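You operate a simulated robot arm through the tools that you are given. There is no shell and no other tool.

Carry out the task below with a simulated robot arm. There is one attempt and no reset: what you move stays moved.

## Task
Screw the yellow cover down with the driver and move the housing to the tester's nest.
Fine: its thumb screw tight; switch at IN; the driver arm ends swung aside; socket toward the tester slide.

The check looks at the end state, three seconds after you hand in, the way a careful person would. Anything else that was tipped, shoved, dropped, spilled or broken makes it a failure. Lids that push on must go on centred and level and be pressed home; caps that screw on are set level and turned clockwise until they are tight.

## Robot
A 6-joint arm with a two-finger parallel gripper, fixed in place. Base frame: the origin is at the foot of the arm, x ahead of it, y to its left, z up; the work surface is at about z = 0.9. Units: m, degrees, N and s.
With the tool pointing down near the work surface it reaches from about 0.36 to 0.76 m from the base axis. Its first joint turns from -66.0 to 66.0 degrees. Payload 2.45 kg.
The TCP is the grasp point between the finger pads, 0.024 m short of the fingertips. In the tool frame z runs along the fingers and y along their closing line. Largest opening 0.068 m; finger width 0.017, thickness 0.01; the body of the gripper, 0.04 by 0.07 m, starts 0.041 m behind the TCP.
Orientation is that of the tool frame in the base frame, as a unit quaternion [w, x, y, z]. With the fingers straight down and closing along the base's y, the tool's x points along the base's -x, its y along +y and its z along -z.

## Interface
- The arm moves only by the tool send_rows. Its argument "rows" is a list of rows, each a list of 3 entries, a list of its own where there are three numbers: the shift along the tool's x, y, z in units of 50 mm (1.0 is 50 mm), then the turn, a rotation vector about the tool's x, y, z in units of 5 degrees (1.0 is 5 degrees), then the gripper command, from -1 (fully open) to 1 (shut), values between in proportion. In form: [[[x, y, z], [ax, ay, az], jaw], ...]. A call has 1 to 20 rows; each row shifts and turns the commanded pose from where the row before left it, along the tool's axes as they then stand. A call with a number of a shift or a turn outside -1 to 1 is refused whole. Each row takes 0.2 s and may step no farther than 0.05 m and 8.6 degrees from the row before; otherwise, or with a gripper value out of range, the whole call is refused. A pose out of reach is approached as far as the arm can. The call stops where the force on the tool passes 90 N (or 10 N more than at its start, if that is more) or the arm is blocked; 0.2 s more then pass. The fingers move at their own pace (about 0.108 m/s each) and stop on an object; they squeeze with about 26 N. The grip force told is the motor's: it shows also when the fingers shut on nothing. Time passes only in rows, and 0.2 s behind the last, so rows that do not move let the fingers close. It gives the time, the measured TCP pose, the force on the tool (base axes), the opening and the grip force at its end, in the units of the frame above (readings bear some noise), with the torque about the TCP (base axes, N m) and any sound that the robot's microphone picked up, and new pictures: "views" is both (left out), scene, wrist or none.
- Cameras (640 x 400 px; columns grow to the right, rows downward): "scene" is fixed at [0.1682, 0.4066, 1.4954]; the picture's right is [-0.79, -0.62, 0.00], its down [-0.16, 0.20, -0.97] and it looks along [0.60, -0.76, -0.26] (base axes); focal length 329 px, centre (320, 200). "wrist" rides on the gripper at [0.084, 0.011, -0.075] in the tool frame; the picture's right is [-0.13, 0.99, 0.00], its down [-0.60, -0.08, -0.79] and it looks along [-0.79, -0.10, 0.61] (tool axes); focal length 251 px, centre (320, 200). There is no depth. A picture from a camera that has moved, and an enlarged one, comes with that camera's place and axes in the base frame and with its lens.
- inspect(camera, box): a new picture of the part [left, top, right, bottom] of that camera's present view, enlarged. No time passes.
- finish_job(): hands the job in; it is judged then, once.

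Places have to be worked out from the pictures, the camera data and where the tool is seen. Open the gripper and draw the arm clear of the work before you hand the job in, unless the task says otherwise.

The tools are called after ">>>" as name(argument=value, ...) on one line, values as JSON. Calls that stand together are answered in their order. send_rows: Moves the arm, as the interface text tells. Its arguments: {"type":"object","properties":{"rows":{"type":"array"},"views":{"type":"string","enum":["both","scene","wrist","none"]}},"required":["rows"]} The other tools are called the same way: inspect (camera, box) takes an enlarged picture of a part of a camera's view; finish_job () hands the job in.

At the start:

```text
time_s: 0.0
position: [0.4228, -0.1039, 1.4405]
tool_rot: [0.0, 0.0, 1.0, 0.0]
contact_force: [0.5, -0.1, 0.1]
torque: [-0.04, 0.02, 0.0]
opening: 0.0677
grasp_force: 0.1
```

scene: 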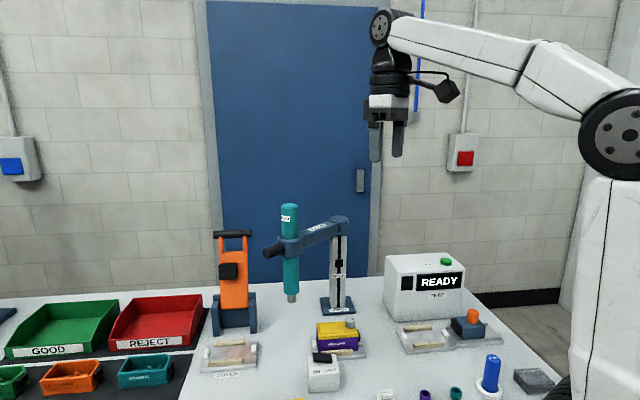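
wrist: 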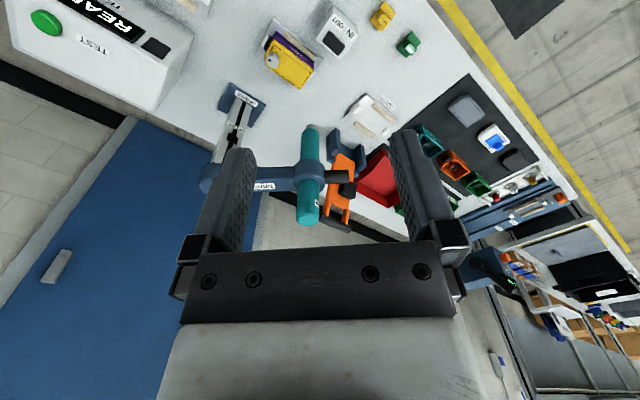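

The scene shows a driver on a swing arm, a yellow-covered purple housing in a fixture, a switch box (IN/OUT), and a tester at the right. I'll enlarge these parts to read the labels and work out positions.

>>> inspect(camera="scene", box=[180, 190, 380, 315])

>>> inspect(camera="scene", box=[270, 290, 430, 400])

>>> inspect(camera="scene", box=[370, 240, 570, 400])

>>> inspect(camera="wrist", box=[200, 0, 440, 150])

>>> inspect(camera="wrist", box=[190, 80, 430, 230])

```text
3.20 times, centred on (280, 252) of scene
camera zoom: at [0.1682, 0.4066, 1.4954], right [-0.79, -0.62, 0.0], down [-0.16, 0.2, -0.97], along [0.6, -0.76, -0.26], focal length 1052 px, centre (448, 32)
```

zoom: 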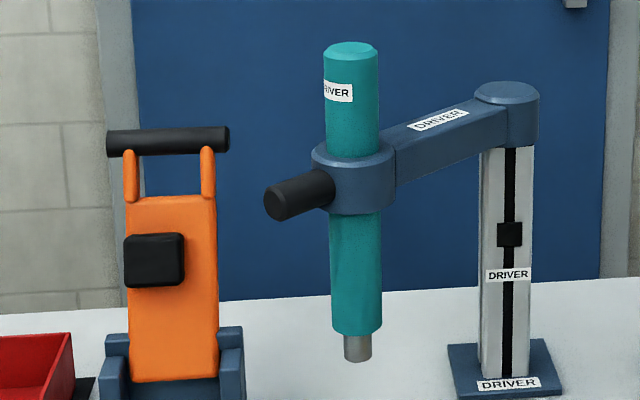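

```text
3.64 times, centred on (350, 345) of scene
camera zoom: at [0.1682, 0.4066, 1.4954], right [-0.79, -0.62, 0.0], down [-0.16, 0.2, -0.97], along [0.6, -0.76, -0.26], focal length 1196 px, centre (211, -327)
```

zoom: 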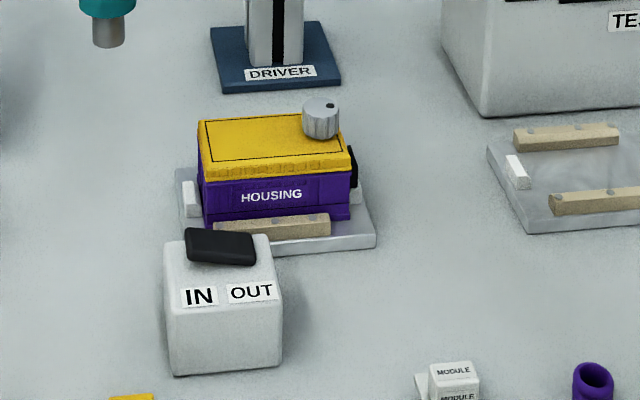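

```text
2.50 times, centred on (470, 320) of scene
camera zoom: at [0.1682, 0.4066, 1.4954], right [-0.79, -0.62, 0.0], down [-0.16, 0.2, -0.97], along [0.6, -0.76, -0.26], focal length 822 px, centre (-55, -100)
```

zoom: 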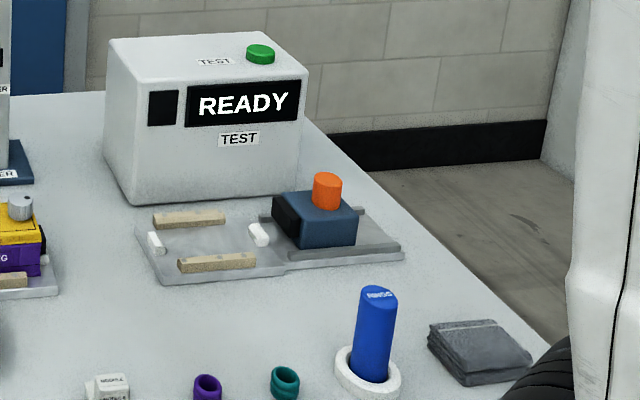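

```text
2.67 times, centred on (320, 75) of wrist
camera zoom: at [0.3394, -0.0916, 1.5157], right [0.13, 0.99, 0.0], down [0.6, -0.08, 0.79], along [0.79, -0.1, -0.61], focal length 670 px, centre (320, 533)
```

zoom: 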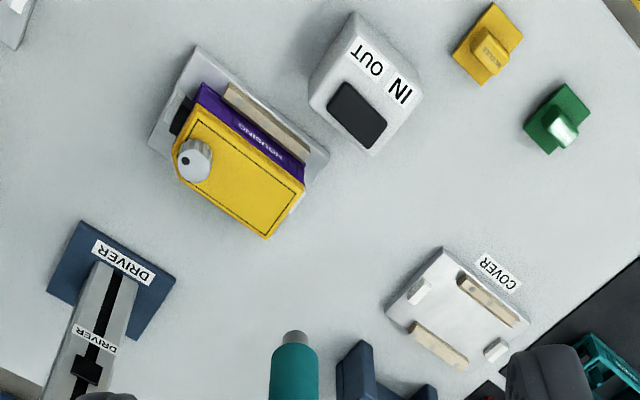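

```text
2.67 times, centred on (310, 155) of wrist
camera zoom: at [0.3394, -0.0916, 1.5157], right [0.13, 0.99, 0.0], down [0.6, -0.08, 0.79], along [0.79, -0.1, -0.61], focal length 670 px, centre (347, 320)
```

zoom: 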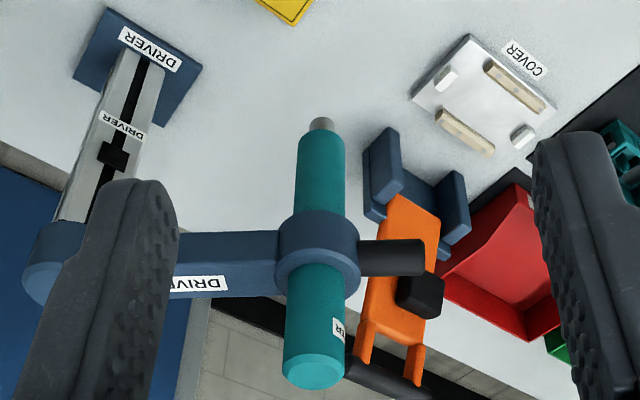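

The driver spindle seems to hang near (0.71, -0.16) with its column near (0.69, -0.345), and the thumb screw is around (0.567, -0.23). I'll look closer at the switch, the thumb screw and the tester nest before moving.

>>> inspect(camera="scene", box=[300, 340, 360, 400])

>>> inspect(camera="scene", box=[300, 305, 380, 365])

>>> inspect(camera="wrist", box=[240, 0, 360, 100])

>>> inspect(camera="scene", box=[390, 300, 500, 365])

```text
6.67 times, centred on (330, 370) of scene
camera zoom: at [0.1682, 0.4066, 1.4954], right [-0.79, -0.62, 0.0], down [-0.16, 0.2, -0.97], along [0.6, -0.76, -0.26], focal length 2192 px, centre (253, -933)
```

zoom: 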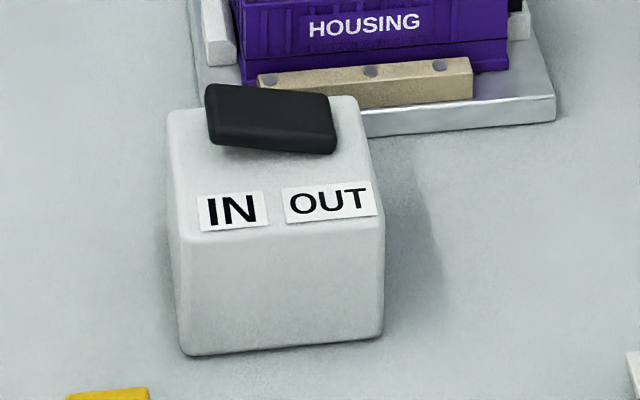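

```text
6.67 times, centred on (340, 335) of scene
camera zoom: at [0.1682, 0.4066, 1.4954], right [-0.79, -0.62, 0.0], down [-0.16, 0.2, -0.97], along [0.6, -0.76, -0.26], focal length 2192 px, centre (187, -700)
```

zoom: 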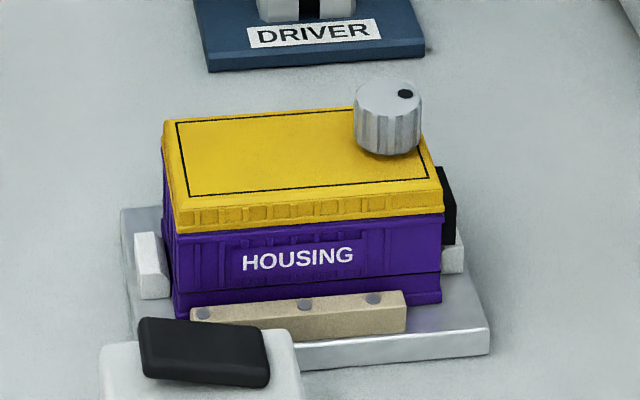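

```text
4.00 times, centred on (300, 50) of wrist
camera zoom: at [0.3394, -0.0916, 1.5157], right [0.13, 0.99, 0.0], down [0.6, -0.08, 0.79], along [0.79, -0.1, -0.61], focal length 1006 px, centre (400, 800)
```

zoom: 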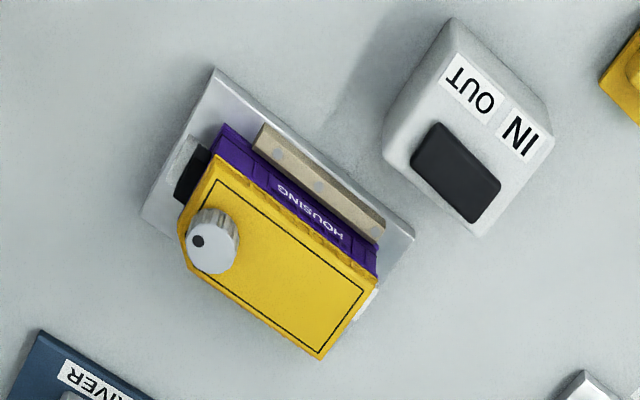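

```text
5.82 times, centred on (445, 332) of scene
camera zoom: at [0.1682, 0.4066, 1.4954], right [-0.79, -0.62, 0.0], down [-0.16, 0.2, -0.97], along [0.6, -0.76, -0.26], focal length 1913 px, centre (-407, -571)
```

zoom: 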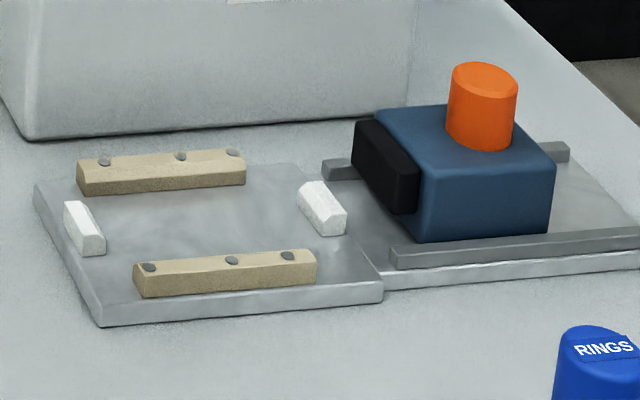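

The rocker's IN end stands high, so the switch is at OUT now. I judge the rocker's centre to be about (0.548, -0.087) at z≈0.96 with its long axis at 45°. I'll close the fingers and move above its IN end at a safe height.

>>> send_rows(rows=[[[-0.27, 0.05, 0.75], [0, 0, 0], 1], [[-0.27, 0.05, 0.75], [0, 0, 0], 1], [[-0.27, 0.05, 0.75], [0, 0, 0], 1], [[-0.27, 0.05, 0.75], [0, 0, 0], 1], [[-0.27, 0.05, 0.75], [0, 0, 0], 1], [[-0.27, 0.05, 0.75], [0, 0, 0], 1], [[-0.27, 0.05, 0.75], [0, 0, 0], 1], [[-0.27, 0.05, 0.75], [0, 0, 0], 1], [[-0.27, 0.05, 0.75], [0, 0, 0], 1], [[-0.27, 0.05, 0.75], [0, 0, 0], 1], [[0, 0, 0], [0, 0, 0], 1]])

```text
time_s: 2.4
position: [0.5565, -0.0783, 1.0688]
tool_rot: [0.0, 0.001, 1.0, -0.001]
contact_force: [-0.6, -0.6, -1.0]
torque: [0.03, 0.0, -0.01]
opening: 0.0001
grasp_force: 23.6
camera wrist: at [0.4728, -0.0663, 1.1419], right [0.13, 0.99, 0.0], down [0.6, -0.08, 0.79], along [0.79, -0.1, -0.61], focal length 251 px, centre (320, 200)
```

scene: 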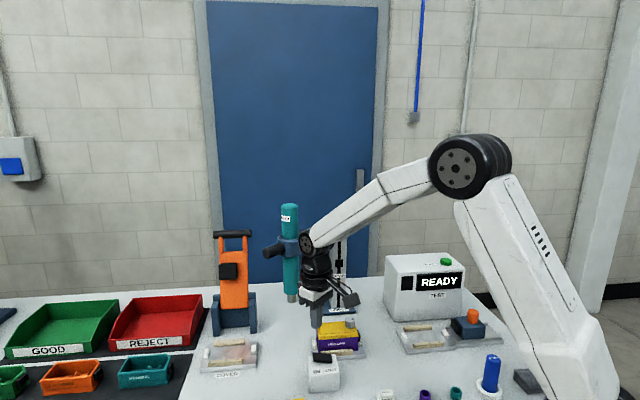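
wrist: 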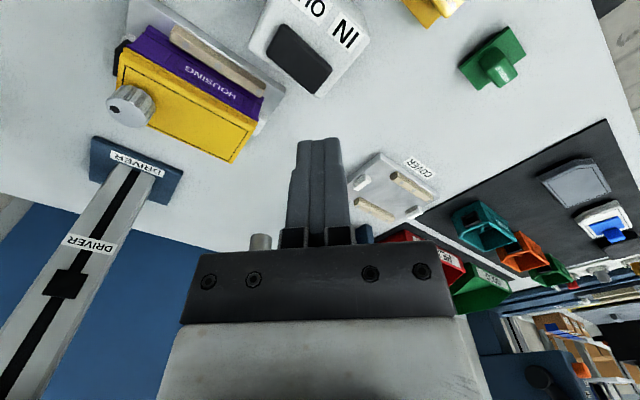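

I'm above the switch area at z 1.069. I'll enlarge the wrist view to measure the rocker, screw and nest more accurately.

>>> inspect(camera="wrist", box=[230, 0, 390, 100])

>>> inspect(camera="wrist", box=[80, 0, 320, 150])

>>> inspect(camera="scene", box=[280, 280, 380, 400])

```text
4.00 times, centred on (310, 50) of wrist
camera zoom: at [0.4728, -0.0663, 1.1419], right [0.13, 0.99, 0.0], down [0.6, -0.08, 0.79], along [0.79, -0.1, -0.61], focal length 1006 px, centre (360, 800)
```

zoom: 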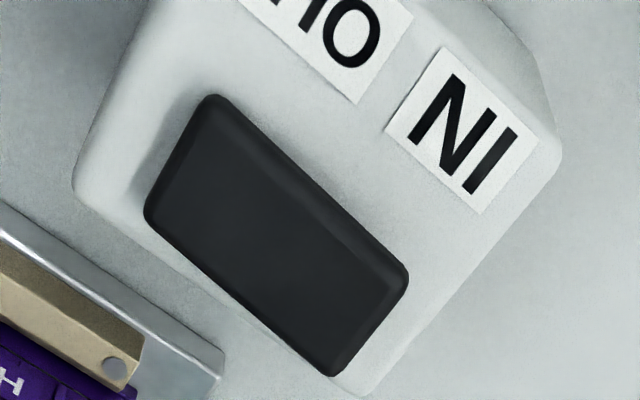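

```text
2.67 times, centred on (200, 75) of wrist
camera zoom: at [0.4728, -0.0663, 1.1419], right [0.13, 0.99, 0.0], down [0.6, -0.08, 0.79], along [0.79, -0.1, -0.61], focal length 670 px, centre (640, 533)
```

zoom: 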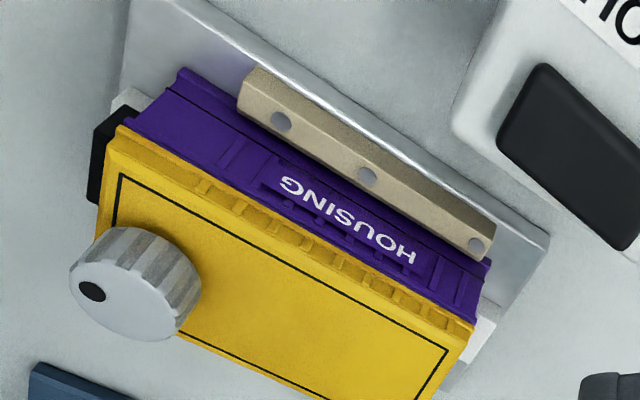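

```text
3.33 times, centred on (330, 340) of scene
camera zoom: at [0.1682, 0.4067, 1.4954], right [-0.79, -0.62, 0.0], down [-0.16, 0.2, -0.97], along [0.6, -0.76, -0.26], focal length 1096 px, centre (287, -267)
```

zoom: 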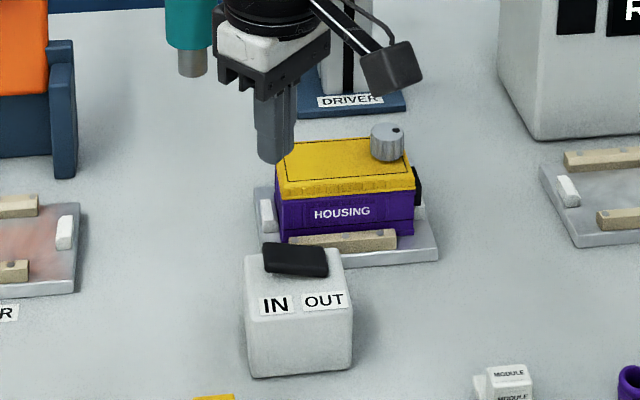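

The rocker's IN press point comes out at about (0.557, -0.080), with its top at z≈0.966. I'll descend to just above it, then press in small steps.

>>> send_rows(rows=[[[0, -0.03, 0.6], [0, 0, 0], 1], [[0, 0, 0.6], [0, 0, 0], 1], [[0, 0, 0.1], [0, 0, 0], 1], [[0, 0, 0.1], [0, 0, 0], 1], [[0, 0, 0.08], [0, 0, 0], 1], [[0, 0, 0.08], [0, 0, 0], 1], [[0, 0, 0.06], [0, 0, 0], 1]])

```text
time_s: 4.0
position: [0.5593, -0.0792, 0.9862]
tool_rot: [0.001, 0.0, 1.0, 0.0]
contact_force: [1.2, -0.2, -0.1]
torque: [0.04, -0.02, 0.0]
opening: 0.0
grasp_force: 24.0
camera wrist: at [0.475, -0.0683, 1.0602], right [0.13, 0.99, 0.0], down [0.6, -0.08, 0.79], along [0.79, -0.1, -0.61], focal length 251 px, centre (320, 200)
```

scene: 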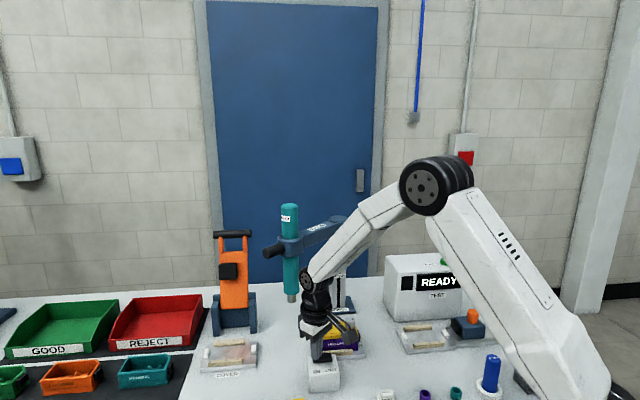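
wrist: 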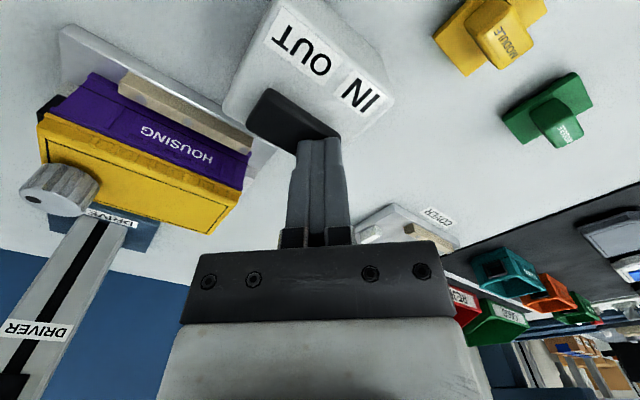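

The tip is at about z 0.962 with no force showing. I'll look at whether the rocker has moved.

>>> inspect(camera="wrist", box=[220, 20, 400, 180])

>>> inspect(camera="scene", box=[290, 330, 370, 400])

```text
2.50 times, centred on (310, 100) of wrist
camera zoom: at [0.475, -0.0683, 1.0602], right [0.13, 0.99, 0.0], down [0.6, -0.08, 0.79], along [0.79, -0.1, -0.61], focal length 629 px, centre (345, 450)
```

zoom: 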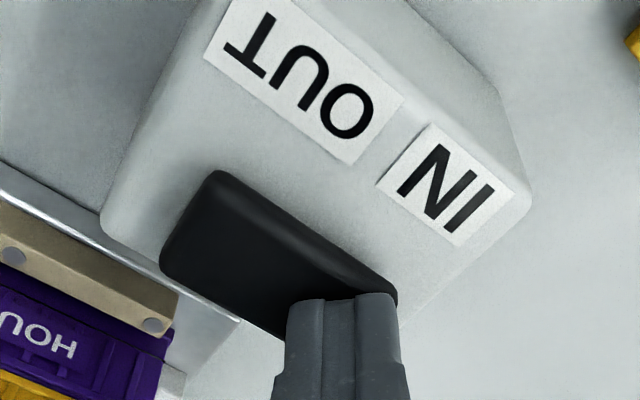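

```text
5.71 times, centred on (330, 365) of scene
camera zoom: at [0.1681, 0.4067, 1.4954], right [-0.79, -0.62, 0.0], down [-0.16, 0.2, -0.97], along [0.6, -0.76, -0.26], focal length 1879 px, centre (263, -743)
```

zoom: 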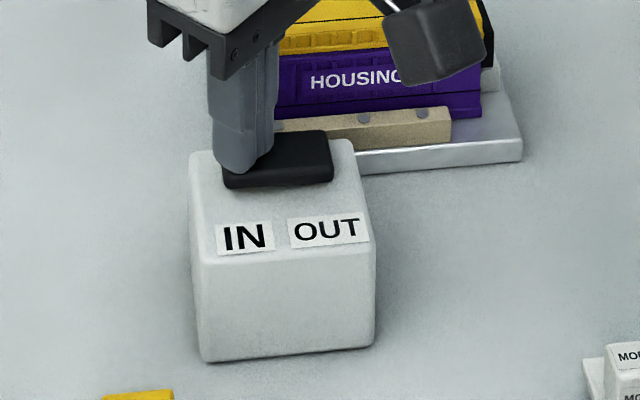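

The rocker appears to have tipped over toward IN under the fingertips. I'll press another couple of millimetres to make sure it's seated, then lift and look.

>>> send_rows(rows=[[[0, 0, 0.04], [0, 0, 0], 1], [[0, 0, 0.04], [0, 0, 0], 1], [[0, 0, 0.04], [0, 0, 0], 1]], views="none")

```text
time_s: 4.8
position: [0.5602, -0.0799, 0.9846]
tool_rot: [0.004, 0.0, 1.0, -0.001]
contact_force: [-7.0, 18.2, 51.8]
torque: [-0.04, 0.54, -0.18]
opening: 0.0
grasp_force: 23.1
```

The force rose to 52 N with almost no travel, so the rocker is against its stop. I'll lift off and check it.

>>> send_rows(rows=[[[0, 0, -0.2], [0, 0, 0], 1], [[0, 0, -0.6], [0, 0, 0], 1], [[0, 0, -0.8], [0, 0, 0], 1], [[0, 0, -0.8], [0, 0, 0], 1]])

>>> inspect(camera="scene", box=[290, 330, 370, 400])

>>> inspect(camera="wrist", box=[230, 0, 390, 100])

```text
time_s: 5.8
position: [0.5588, -0.0793, 1.0985]
tool_rot: [-0.001, 0.0, 1.0, 0.0]
contact_force: [-1.0, 0.9, -0.1]
torque: [-0.02, -0.01, 0.0]
opening: 0.0
grasp_force: 23.7
camera wrist: at [0.4748, -0.0679, 1.1725], right [0.13, 0.99, 0.0], down [0.6, -0.08, 0.79], along [0.79, -0.1, -0.61], focal length 251 px, centre (320, 200)
```

scene: 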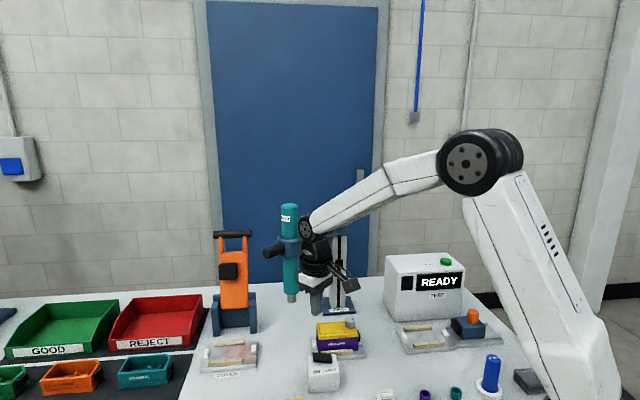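
wrist: 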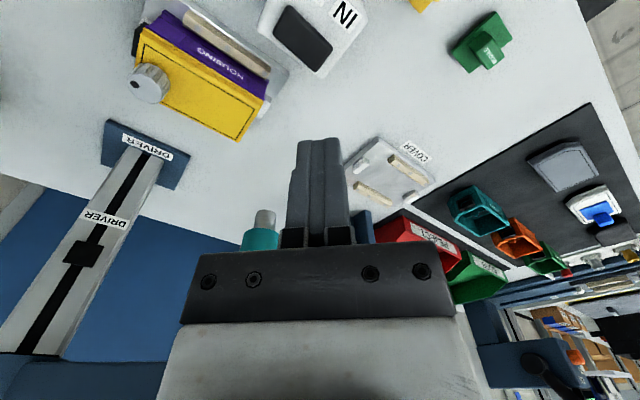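

```text
5.71 times, centred on (330, 365) of scene
camera zoom: at [0.1681, 0.4067, 1.4954], right [-0.79, -0.62, 0.0], down [-0.16, 0.2, -0.97], along [0.6, -0.76, -0.26], focal length 1879 px, centre (263, -743)
```

zoom: 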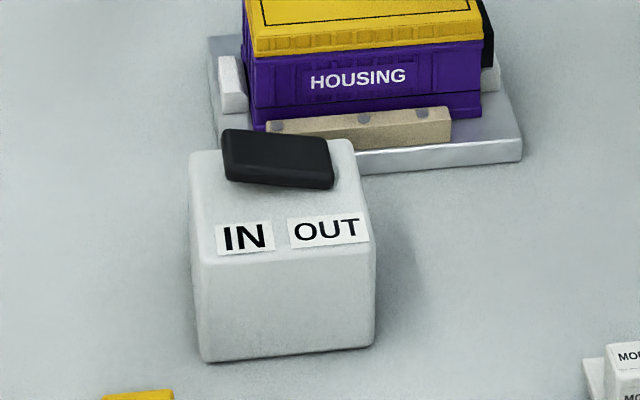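

```text
4.00 times, centred on (310, 50) of wrist
camera zoom: at [0.4748, -0.0679, 1.1725], right [0.13, 0.99, 0.0], down [0.6, -0.08, 0.79], along [0.79, -0.1, -0.61], focal length 1006 px, centre (360, 800)
```

zoom: 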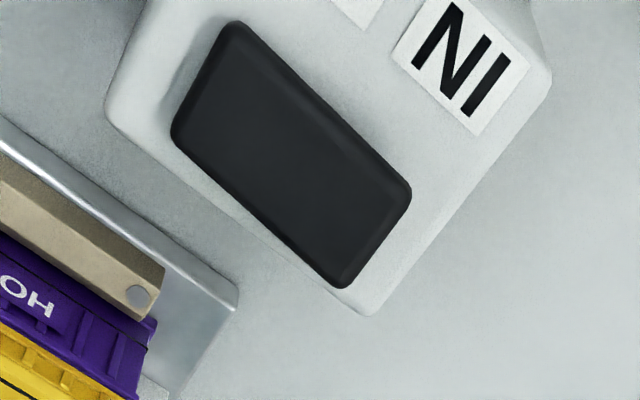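

The rocker still looks similar to before, so I need a like-for-like comparison with the first zoom.

>>> inspect(camera="scene", box=[300, 340, 360, 400])

>>> inspect(camera="scene", box=[300, 340, 345, 370])

```text
6.67 times, centred on (330, 370) of scene
camera zoom: at [0.1681, 0.4067, 1.4954], right [-0.79, -0.62, 0.0], down [-0.16, 0.2, -0.97], along [0.6, -0.76, -0.26], focal length 2192 px, centre (253, -933)
```

zoom: 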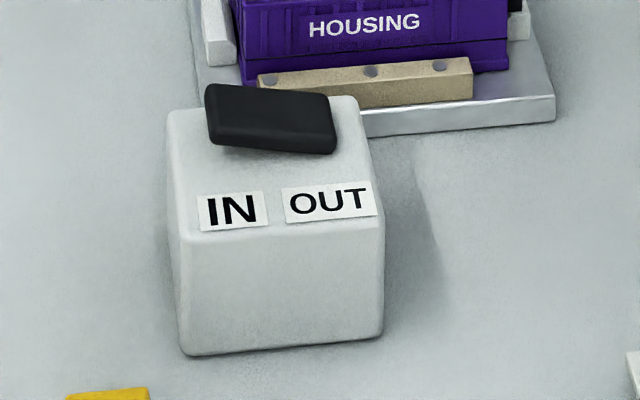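

```text
13.33 times, centred on (322, 355) of scene
camera zoom: at [0.1681, 0.4067, 1.4954], right [-0.79, -0.62, 0.0], down [-0.16, 0.2, -0.97], along [0.6, -0.76, -0.26], focal length 4384 px, centre (287, -1867)
```

zoom: 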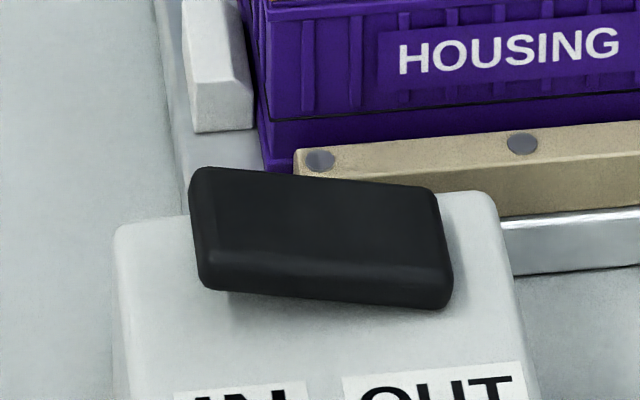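

The rocker sprang back: with the wide fingertip's inner corner almost over the pivot, it blocked before the toggle passed centre. I'll turn the tool -45° to line up with the box and press farther out, about 21 mm from the pivot on the IN side.

>>> send_rows(rows=[[[-0.1, 0.08, 0], [0, 0, 0], 1], [[0, 0, 0], [0, 0, -1], 1], [[0, 0, 0], [0, 0, -1], 1], [[0, 0, 0], [0, 0, -1], 1], [[0, 0, 0], [0, 0, -1], 1], [[0, 0, 0], [0, 0, -1], 1], [[0, 0, 0], [0, 0, -1], 1], [[0, 0, 0], [0, 0, -1], 1], [[0, 0, 0], [0, 0, -1], 1], [[0, 0, 0], [0, 0, -1], 1], [[0, 0, 0], [0, 0, 0], 1]])

```text
time_s: 8.2
position: [0.5632, -0.0765, 1.0992]
tool_rot: [-0.001, -0.384, 0.924, 0.0]
contact_force: [-0.2, -0.4, -0.1]
torque: [0.04, -0.05, 0.02]
opening: 0.0001
grasp_force: 23.6
camera wrist: at [0.4967, -0.1273, 1.1738], right [-0.61, 0.79, 0.0], down [0.48, 0.37, 0.79], along [0.63, 0.48, -0.61], focal length 251 px, centre (320, 200)
```

scene: 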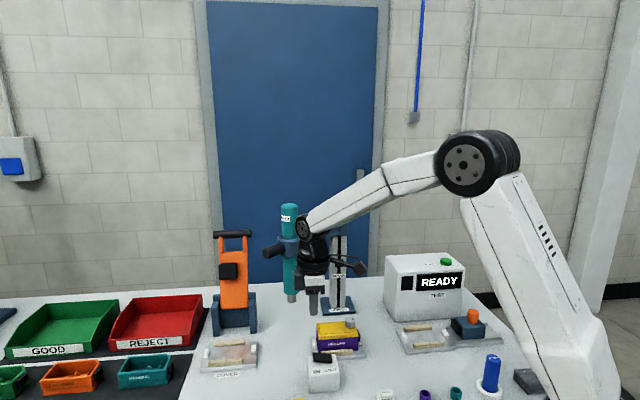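
wrist: 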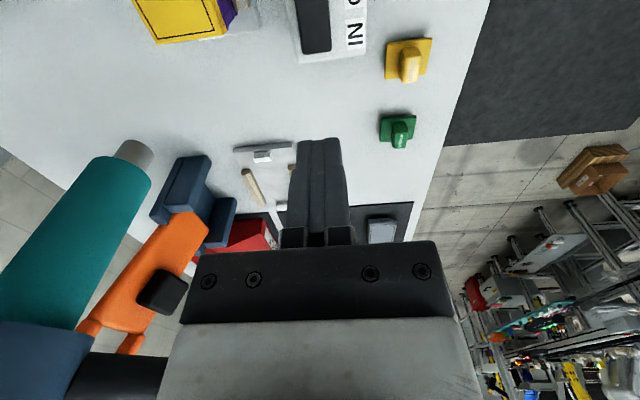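

The tool is lined up with the box now, about 21 mm out from the rocker's pivot. I'll descend and press in small steps.

>>> send_rows(rows=[[[-0.03, 0, 0.8], [0, 0, 0], 1], [[0, 0, 0.8], [0, 0, 0], 1], [[0, 0, 0.4], [0, 0, 0], 1], [[0, 0, 0.1], [0, 0, 0], 1], [[0, 0, 0.1], [0, 0, 0], 1], [[0, 0, 0.06], [0, 0, 0], 1], [[0, 0, 0.06], [0, 0, 0], 1], [[0, 0, 0.06], [0, 0, 0], 1]])

>>> inspect(camera="scene", box=[300, 330, 360, 375])

```text
time_s: 10.0
position: [0.5648, -0.0753, 0.9822]
tool_rot: [0.001, -0.383, 0.924, -0.001]
contact_force: [-6.8, 1.0, 27.0]
torque: [-0.08, 0.33, -0.03]
opening: 0.0
grasp_force: 23.6
camera wrist: at [0.4976, -0.1256, 1.0569], right [-0.61, 0.79, 0.0], down [0.48, 0.37, 0.79], along [0.63, 0.48, -0.61], focal length 251 px, centre (320, 200)
```

scene: 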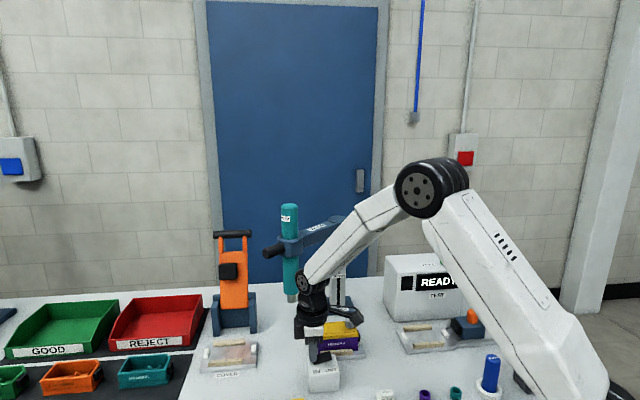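
wrist: 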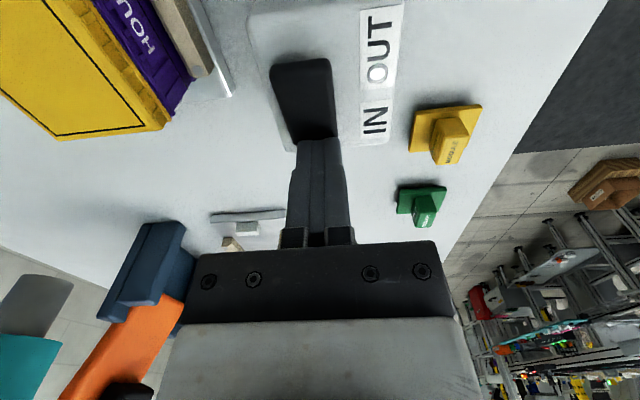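

```text
8.89 times, centred on (330, 352) of scene
camera zoom: at [0.1674, 0.4068, 1.4955], right [-0.79, -0.62, 0.0], down [-0.16, 0.2, -0.97], along [0.6, -0.76, -0.26], focal length 2923 px, centre (231, -1156)
```

zoom: 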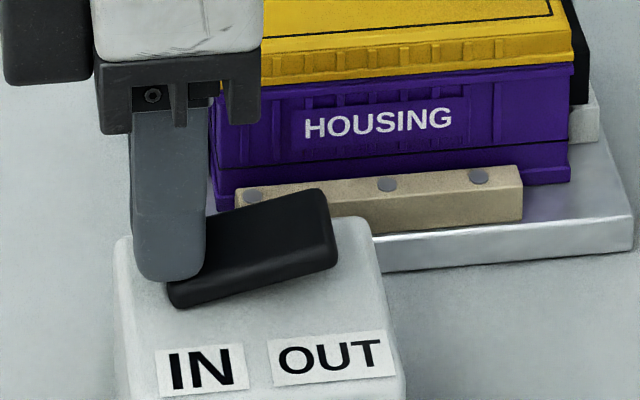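

The rocker is now clearly tipped with its IN end down. I'll lift off and confirm that it stays.

>>> send_rows(rows=[[[0, 0, -0.2], [0, 0, 0], 1], [[0, 0, -0.6], [0, 0, 0], 1], [[0, 0, -0.8], [0, 0, 0], 1], [[0, 0, -0.8], [0, 0, 0], 1], [[0, 0, -0.8], [0, 0, 0], 1]])

>>> inspect(camera="scene", box=[300, 330, 360, 375])

>>> inspect(camera="wrist", box=[0, 80, 320, 400])

```text
time_s: 11.2
position: [0.5638, -0.0757, 1.141]
tool_rot: [-0.001, -0.383, 0.924, 0.0]
contact_force: [-0.8, 0.8, -0.6]
torque: [0.03, 0.02, 0.02]
opening: 0.0
grasp_force: 23.7
camera wrist: at [0.497, -0.1269, 1.2151], right [-0.61, 0.79, 0.0], down [0.48, 0.37, 0.79], along [0.63, 0.48, -0.61], focal length 251 px, centre (320, 200)
```

scene: 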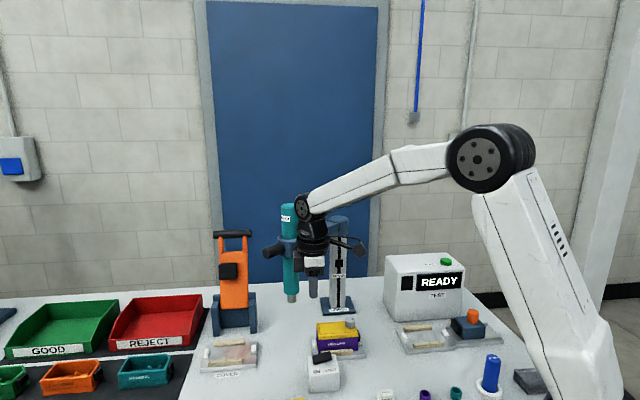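
wrist: 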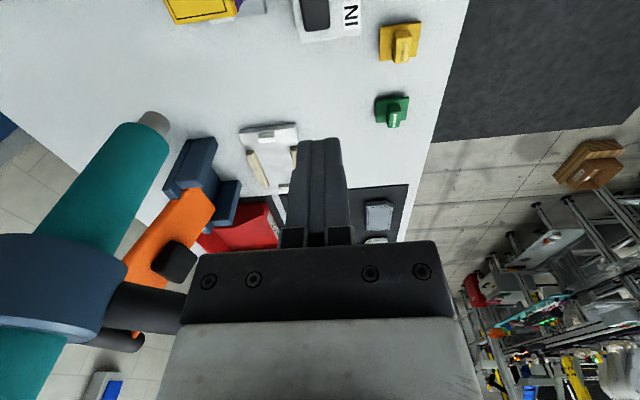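

```text
8.89 times, centred on (330, 352) of scene
camera zoom: at [0.1681, 0.4067, 1.4954], right [-0.79, -0.62, 0.0], down [-0.16, 0.2, -0.97], along [0.6, -0.76, -0.26], focal length 2923 px, centre (231, -1156)
```

zoom: 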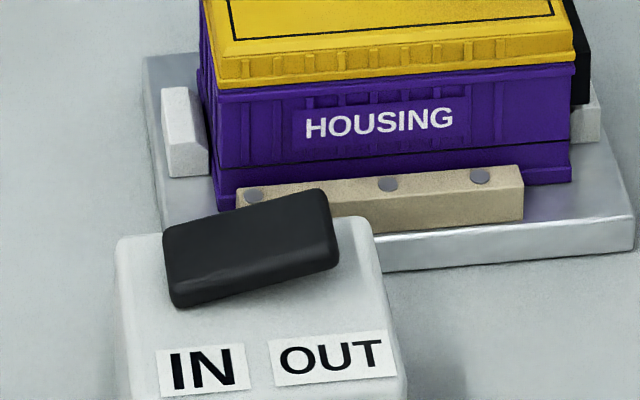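

```text
1.25 times, centred on (160, 240) of wrist
camera zoom: at [0.497, -0.1269, 1.2151], right [-0.61, 0.79, 0.0], down [0.48, 0.37, 0.79], along [0.63, 0.48, -0.61], focal length 314 px, centre (520, 150)
```

zoom: 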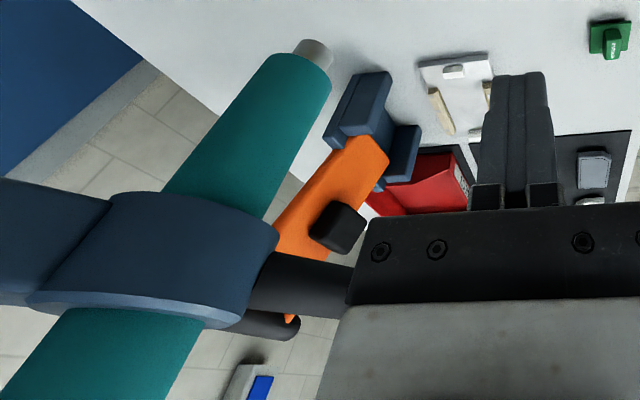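

The switch now stays at IN. Next is the driver arm; I'll rise and turn the wrist so its camera looks at the driver, column and screw, and measure the swing geometry.

>>> send_rows(rows=[[[0, 0, -0.8], [0, 0, 1], -1], [[0, 0, -0.8], [0, 0, 1], -1], [[0, 0, -0.8], [0, 0, 1], -1], [[0, 0, -0.8], [0, 0, 1], -1], [[0, 0, -0.6], [0, 0, 1], -1], [[0, 0, 0], [0, 0, 1], -1], [[0, 0, 0], [0, 0, 1], -1], [[0, 0, 0], [0, 0, 1], -1], [[0, 0, 0], [0, 0, 1], -1], [[0.9, 0, 0], [0, 0, 1], -1], [[0.9, 0, 0], [0, 0, 1], -1], [[0.9, 0, 0], [0, 0, 1], -1], [[0, 0, 0], [0, 0, 1], -1], [[0, 0, 0], [0, 0, 1], -1], [[0, 0, 0], [0, 0, 0], -1]])

>>> inspect(camera="wrist", box=[0, 0, 320, 200])

>>> inspect(camera="wrist", box=[320, 0, 640, 200])

```text
time_s: 14.4
position: [0.4286, -0.0631, 1.3333]
tool_rot: [0.0, 0.217, 0.976, 0.001]
contact_force: [-0.1, 0.0, 0.0]
torque: [0.02, 0.0, 0.0]
opening: 0.068
grasp_force: 0.2
camera wrist: at [0.3581, -0.0163, 1.4065], right [0.54, 0.84, 0.0], down [0.51, -0.33, 0.79], along [0.67, -0.43, -0.61], focal length 251 px, centre (320, 200)
```

scene: 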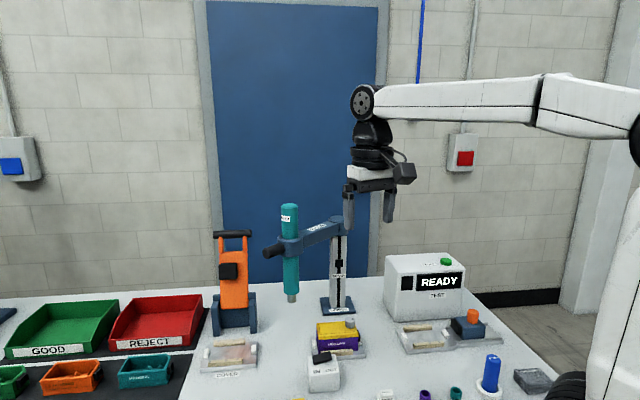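
wrist: 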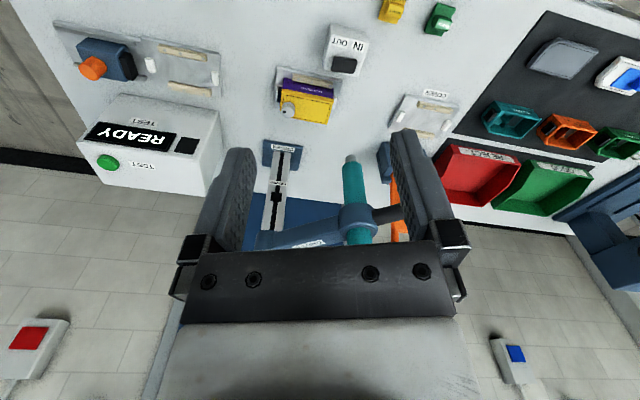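

```text
2.00 times, centred on (160, 100) of wrist
camera zoom: at [0.3581, -0.0163, 1.4065], right [0.54, 0.84, 0.0], down [0.51, -0.33, 0.79], along [0.67, -0.43, -0.61], focal length 503 px, centre (640, 400)
```

zoom: 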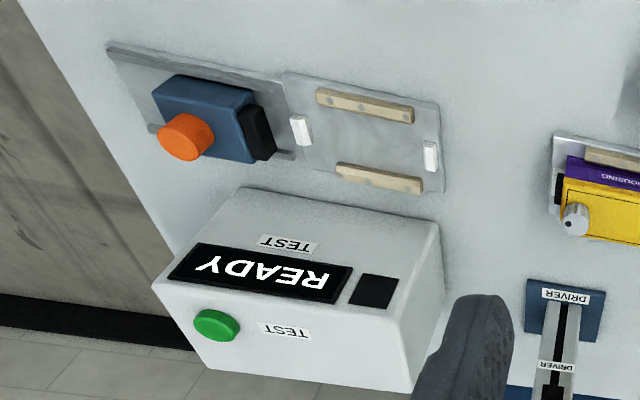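

```text
2.00 times, centred on (480, 100) of wrist
camera zoom: at [0.3581, -0.0163, 1.4065], right [0.54, 0.84, 0.0], down [0.51, -0.33, 0.79], along [0.67, -0.43, -0.61], focal length 503 px, centre (0, 400)
```

zoom: 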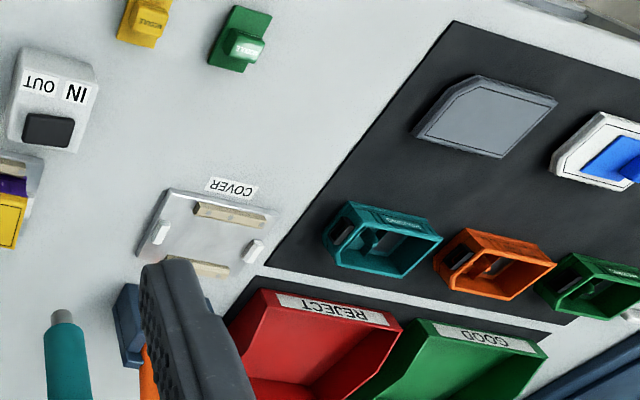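

This viewpoint shows everything. I'll enlarge the driver, column and screw region for accurate triangulation.

>>> inspect(camera="wrist", box=[240, 60, 420, 172])

>>> inspect(camera="wrist", box=[230, 140, 440, 260])

>>> inspect(camera="wrist", box=[40, 10, 240, 110])

```text
3.56 times, centred on (330, 116) of wrist
camera zoom: at [0.3581, -0.0163, 1.4065], right [0.54, 0.84, 0.0], down [0.51, -0.33, 0.79], along [0.67, -0.43, -0.61], focal length 894 px, centre (284, 499)
```

zoom: 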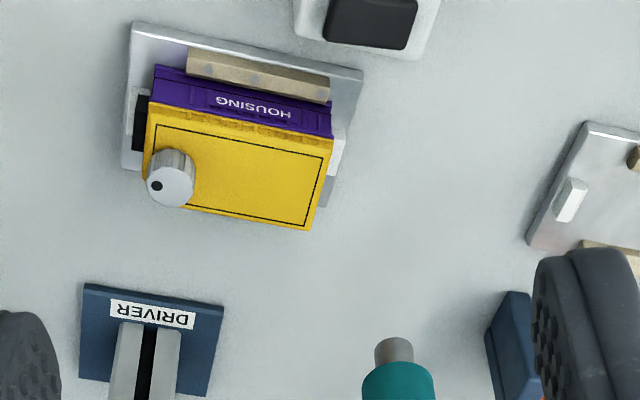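

```text
3.05 times, centred on (335, 200) of wrist
camera zoom: at [0.3581, -0.0163, 1.4065], right [0.54, 0.84, 0.0], down [0.51, -0.33, 0.79], along [0.67, -0.43, -0.61], focal length 766 px, centre (274, 200)
```

zoom: 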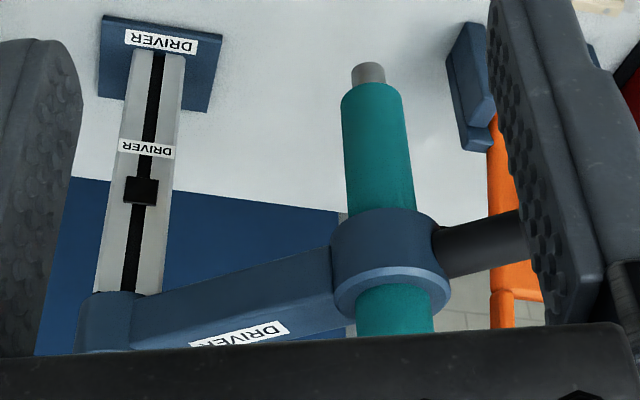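

```text
3.20 times, centred on (140, 60) of wrist
camera zoom: at [0.3581, -0.0163, 1.4065], right [0.54, 0.84, 0.0], down [0.51, -0.33, 0.79], along [0.67, -0.43, -0.61], focal length 805 px, centre (896, 648)
```

zoom: 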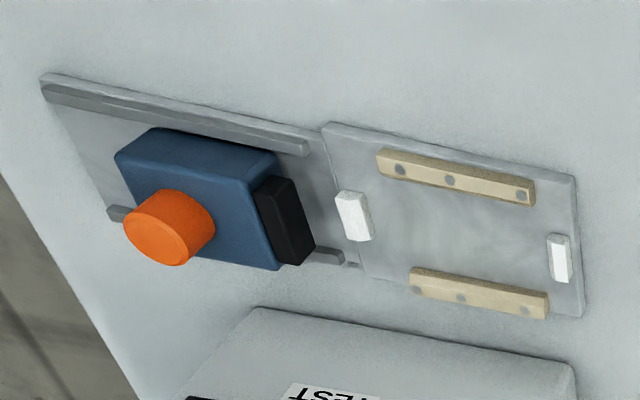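

Three rays agree on the screw top at about (0.557, -0.216, 0.985), 0.187 m from the column pivot at (0.690, -0.348). That matches the driver's own radius of about 0.186 m, so the driver should sit over the screw at an arm heading near 135° (now about 84°). I'll turn the gripper to straddle the black handle, with the wrist leaning 15° away from the spindle.

>>> send_rows(rows=[[[0, 0, 0], [0, 0, 1], -1], [[0, 0, 0], [0, 0, 1], -1], [[0, 0, 0], [0, 0, 1], -1], [[0, 0, 0], [0, 0, 1], -1], [[0, 0, 0], [0, 0, 1], -1], [[0, 0, 0], [0, 0, 1], -1], [[0, 0, 0], [0, 0, 1], -1], [[0, 0, 0], [0, 0, 1], -1], [[0, 0, 0], [0, 0, 1], -1], [[0, 0, 0], [0, 0, 1], -1], [[0, 0, 0], [0, 0, 1], -1], [[0, 0, 0], [0, 0, 1], -1], [[0, 0, 0], [0, 0, 1], -1], [[0, 0, 0], [0, 0, 1], -1], [[0, 0, 0], [0, -1, 0], -1], [[0, 0, 0], [0, -1, 0], -1], [[0, 0, 0], [0, -1, 0], -1], [[0, 0, 0], [0, 0, 0], -1]])

```text
time_s: 18.2
position: [0.4308, -0.0637, 1.3318]
tool_rot: [0.089, 0.731, 0.67, -0.097]
contact_force: [0.2, -0.4, -0.3]
torque: [0.0, 0.01, 0.02]
opening: 0.0681
grasp_force: 0.0
camera wrist: at [0.4501, 0.0368, 1.3804], right [0.98, -0.21, 0.03], down [-0.11, -0.37, 0.92], along [-0.18, -0.91, -0.38], focal length 251 px, centre (320, 200)
```

scene: 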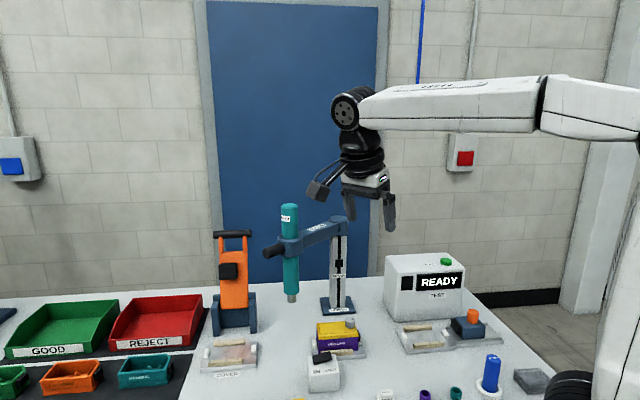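
wrist: 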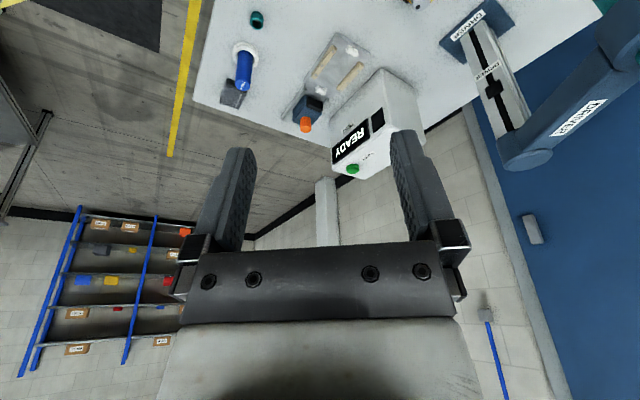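

The tool axes are as intended (closing line at a heading of about -5°, tilted outward 15°). I'll move to a standoff 10 cm back along the approach line from the handle grip point at about (0.717, -0.094, 1.165).

>>> send_rows(rows=[[[0.108, 0.822, 0.178], [0, 0, 0], -1], [[0.108, 0.822, 0.178], [0, 0, 0], -1], [[0.108, 0.822, 0.178], [0, 0, 0], -1], [[0.108, 0.822, 0.178], [0, 0, 0], -1], [[0.108, 0.822, 0.178], [0, 0, 0], -1], [[0.108, 0.822, 0.178], [0, 0, 0], -1], [[0.108, 0.822, 0.178], [0, 0, 0], -1], [[0, 0, 0], [0, 0, 0], -1]])

>>> inspect(camera="scene", box=[240, 150, 380, 310])

```text
time_s: 20.0
position: [0.7116, -0.065, 1.2563]
tool_rot: [0.088, 0.731, 0.669, -0.097]
contact_force: [0.4, 0.3, -0.1]
torque: [0.02, -0.03, 0.0]
opening: 0.0679
grasp_force: 0.0
out of reach, approached as far as the arm can: row 7
camera wrist: at [0.7314, 0.0347, 1.3057], right [0.98, -0.21, 0.03], down [-0.11, -0.37, 0.92], along [-0.18, -0.91, -0.38], focal length 251 px, centre (320, 200)
```

scene: 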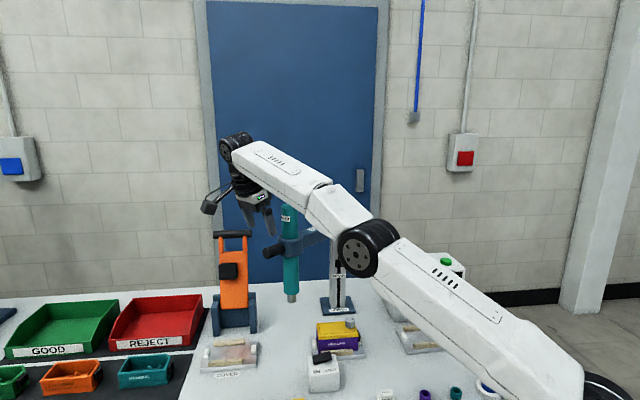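
wrist: 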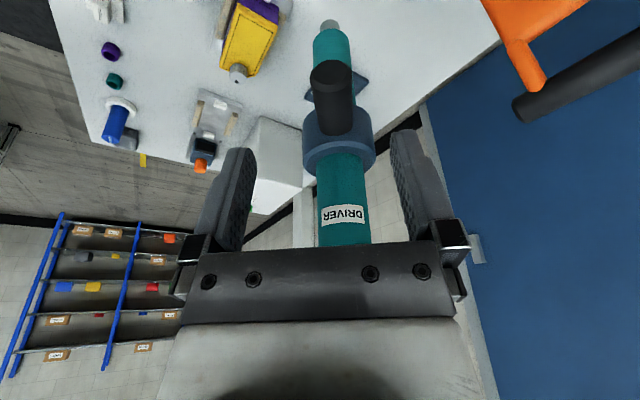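

```text
2.50 times, centred on (310, 230) of scene
camera zoom: at [0.1682, 0.4067, 1.4954], right [-0.79, -0.62, 0.0], down [-0.16, 0.2, -0.97], along [0.6, -0.76, -0.26], focal length 822 px, centre (345, 125)
```

zoom: 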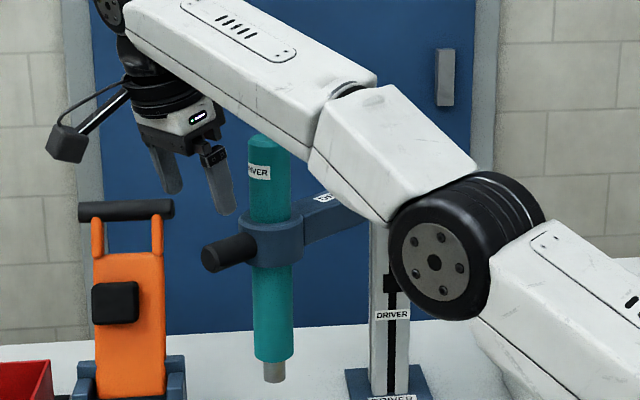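

The handle tip is measured at about (0.718, -0.083, 1.172), between the open fingers and slightly to their right. The standoff sits at the edge of reach, but lower should be easier; I'll slide down along the approach line.

>>> send_rows(rows=[[[0, 0, 0.4], [0, 0, 0], -1], [[0, 0, 0.4], [0, 0, 0], -1], [[0, 0, 0.4], [0, 0, 0], -1], [[0, 0, 0], [0, 0, 0], -1]])

>>> inspect(camera="scene", box=[200, 150, 340, 310])

```text
time_s: 21.0
position: [0.7091, -0.083, 1.1975]
tool_rot: [0.087, 0.731, 0.67, -0.096]
contact_force: [0.3, -0.1, 1.0]
torque: [-0.01, 0.0, -0.02]
opening: 0.0679
grasp_force: 0.0
camera wrist: at [0.7298, 0.0172, 1.2469], right [0.98, -0.21, 0.03], down [-0.11, -0.37, 0.92], along [-0.18, -0.91, -0.38], focal length 251 px, centre (320, 200)
```

scene: 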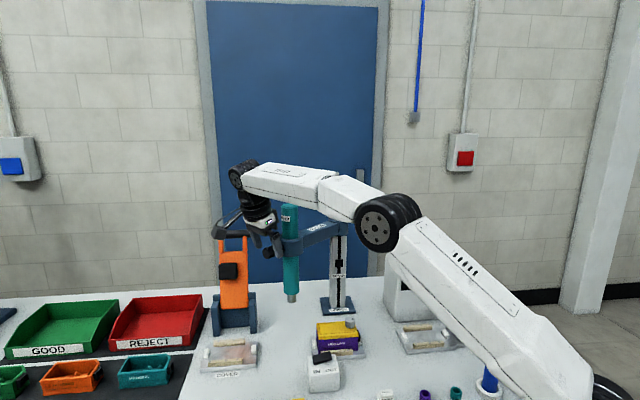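
wrist: 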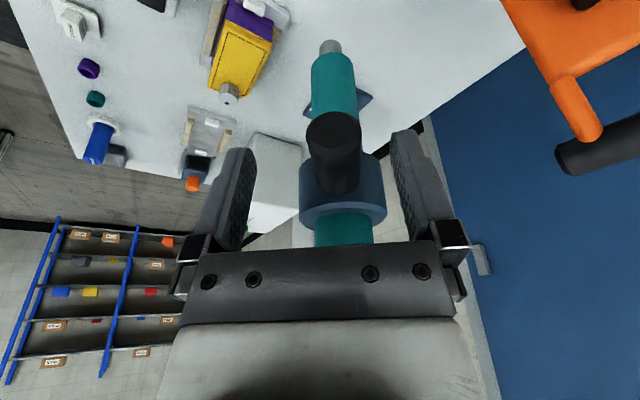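

```text
2.50 times, centred on (270, 230) of scene
camera zoom: at [0.1682, 0.4066, 1.4954], right [-0.79, -0.62, 0.0], down [-0.16, 0.2, -0.97], along [0.6, -0.76, -0.26], focal length 822 px, centre (445, 125)
```

zoom: 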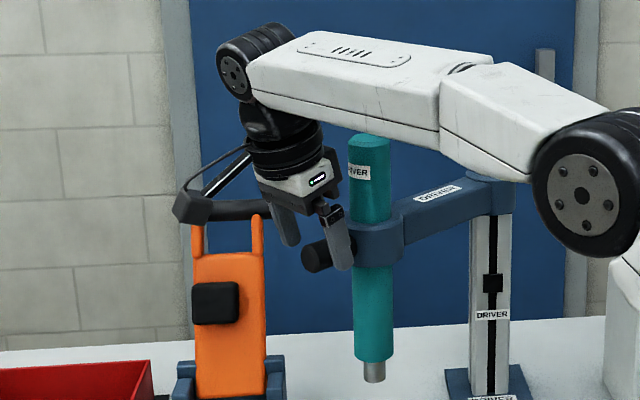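

The fingers straddle the handle from above. I'll shift about 10 mm toward +x to centre on it and go down the last 36 mm, then close.

>>> send_rows(rows=[[[-0.03, 0.1, 0.25], [0, 0, 0], -1], [[-0.02, 0.1, 0.25], [0, 0, 0], -1], [[0, 0, 0.22], [0, 0, 0], -1], [[0, 0, 0], [0, 0, 0], -1]])

>>> inspect(camera="scene", box=[200, 180, 340, 310])

```text
time_s: 22.0
position: [0.719, -0.0959, 1.1634]
tool_rot: [0.088, 0.731, 0.67, -0.096]
contact_force: [0.5, -0.2, 0.6]
torque: [-0.02, 0.01, 0.04]
opening: 0.0677
grasp_force: 0.1
camera wrist: at [0.739, 0.0035, 1.2144], right [0.98, -0.21, 0.03], down [-0.11, -0.37, 0.92], along [-0.18, -0.91, -0.38], focal length 251 px, centre (320, 200)
```

scene: 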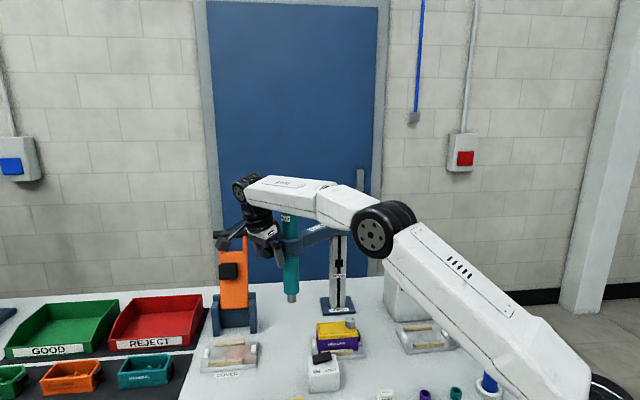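
wrist: 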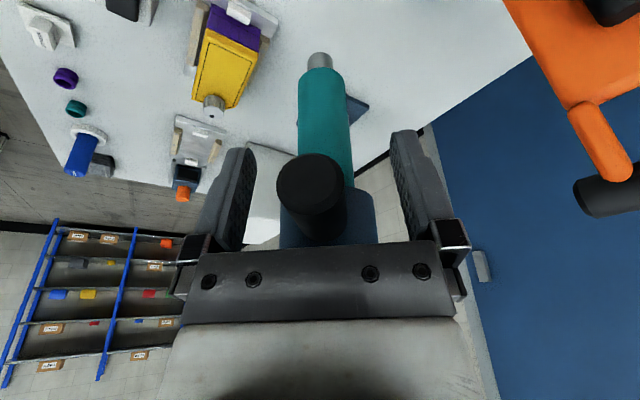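

```text
3.08 times, centred on (270, 245) of scene
camera zoom: at [0.1682, 0.4066, 1.4954], right [-0.79, -0.62, 0.0], down [-0.16, 0.2, -0.97], along [0.6, -0.76, -0.26], focal length 1012 px, centre (474, 62)
```

zoom: 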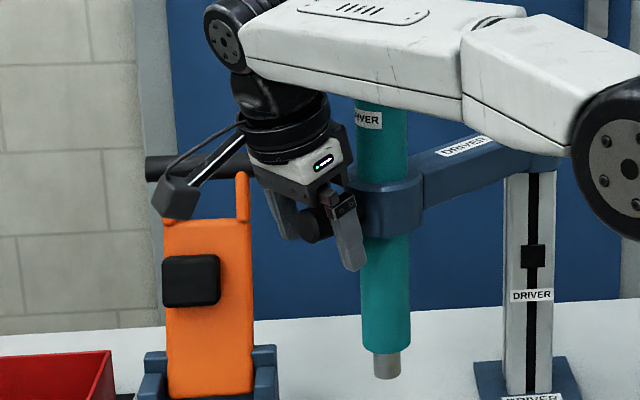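

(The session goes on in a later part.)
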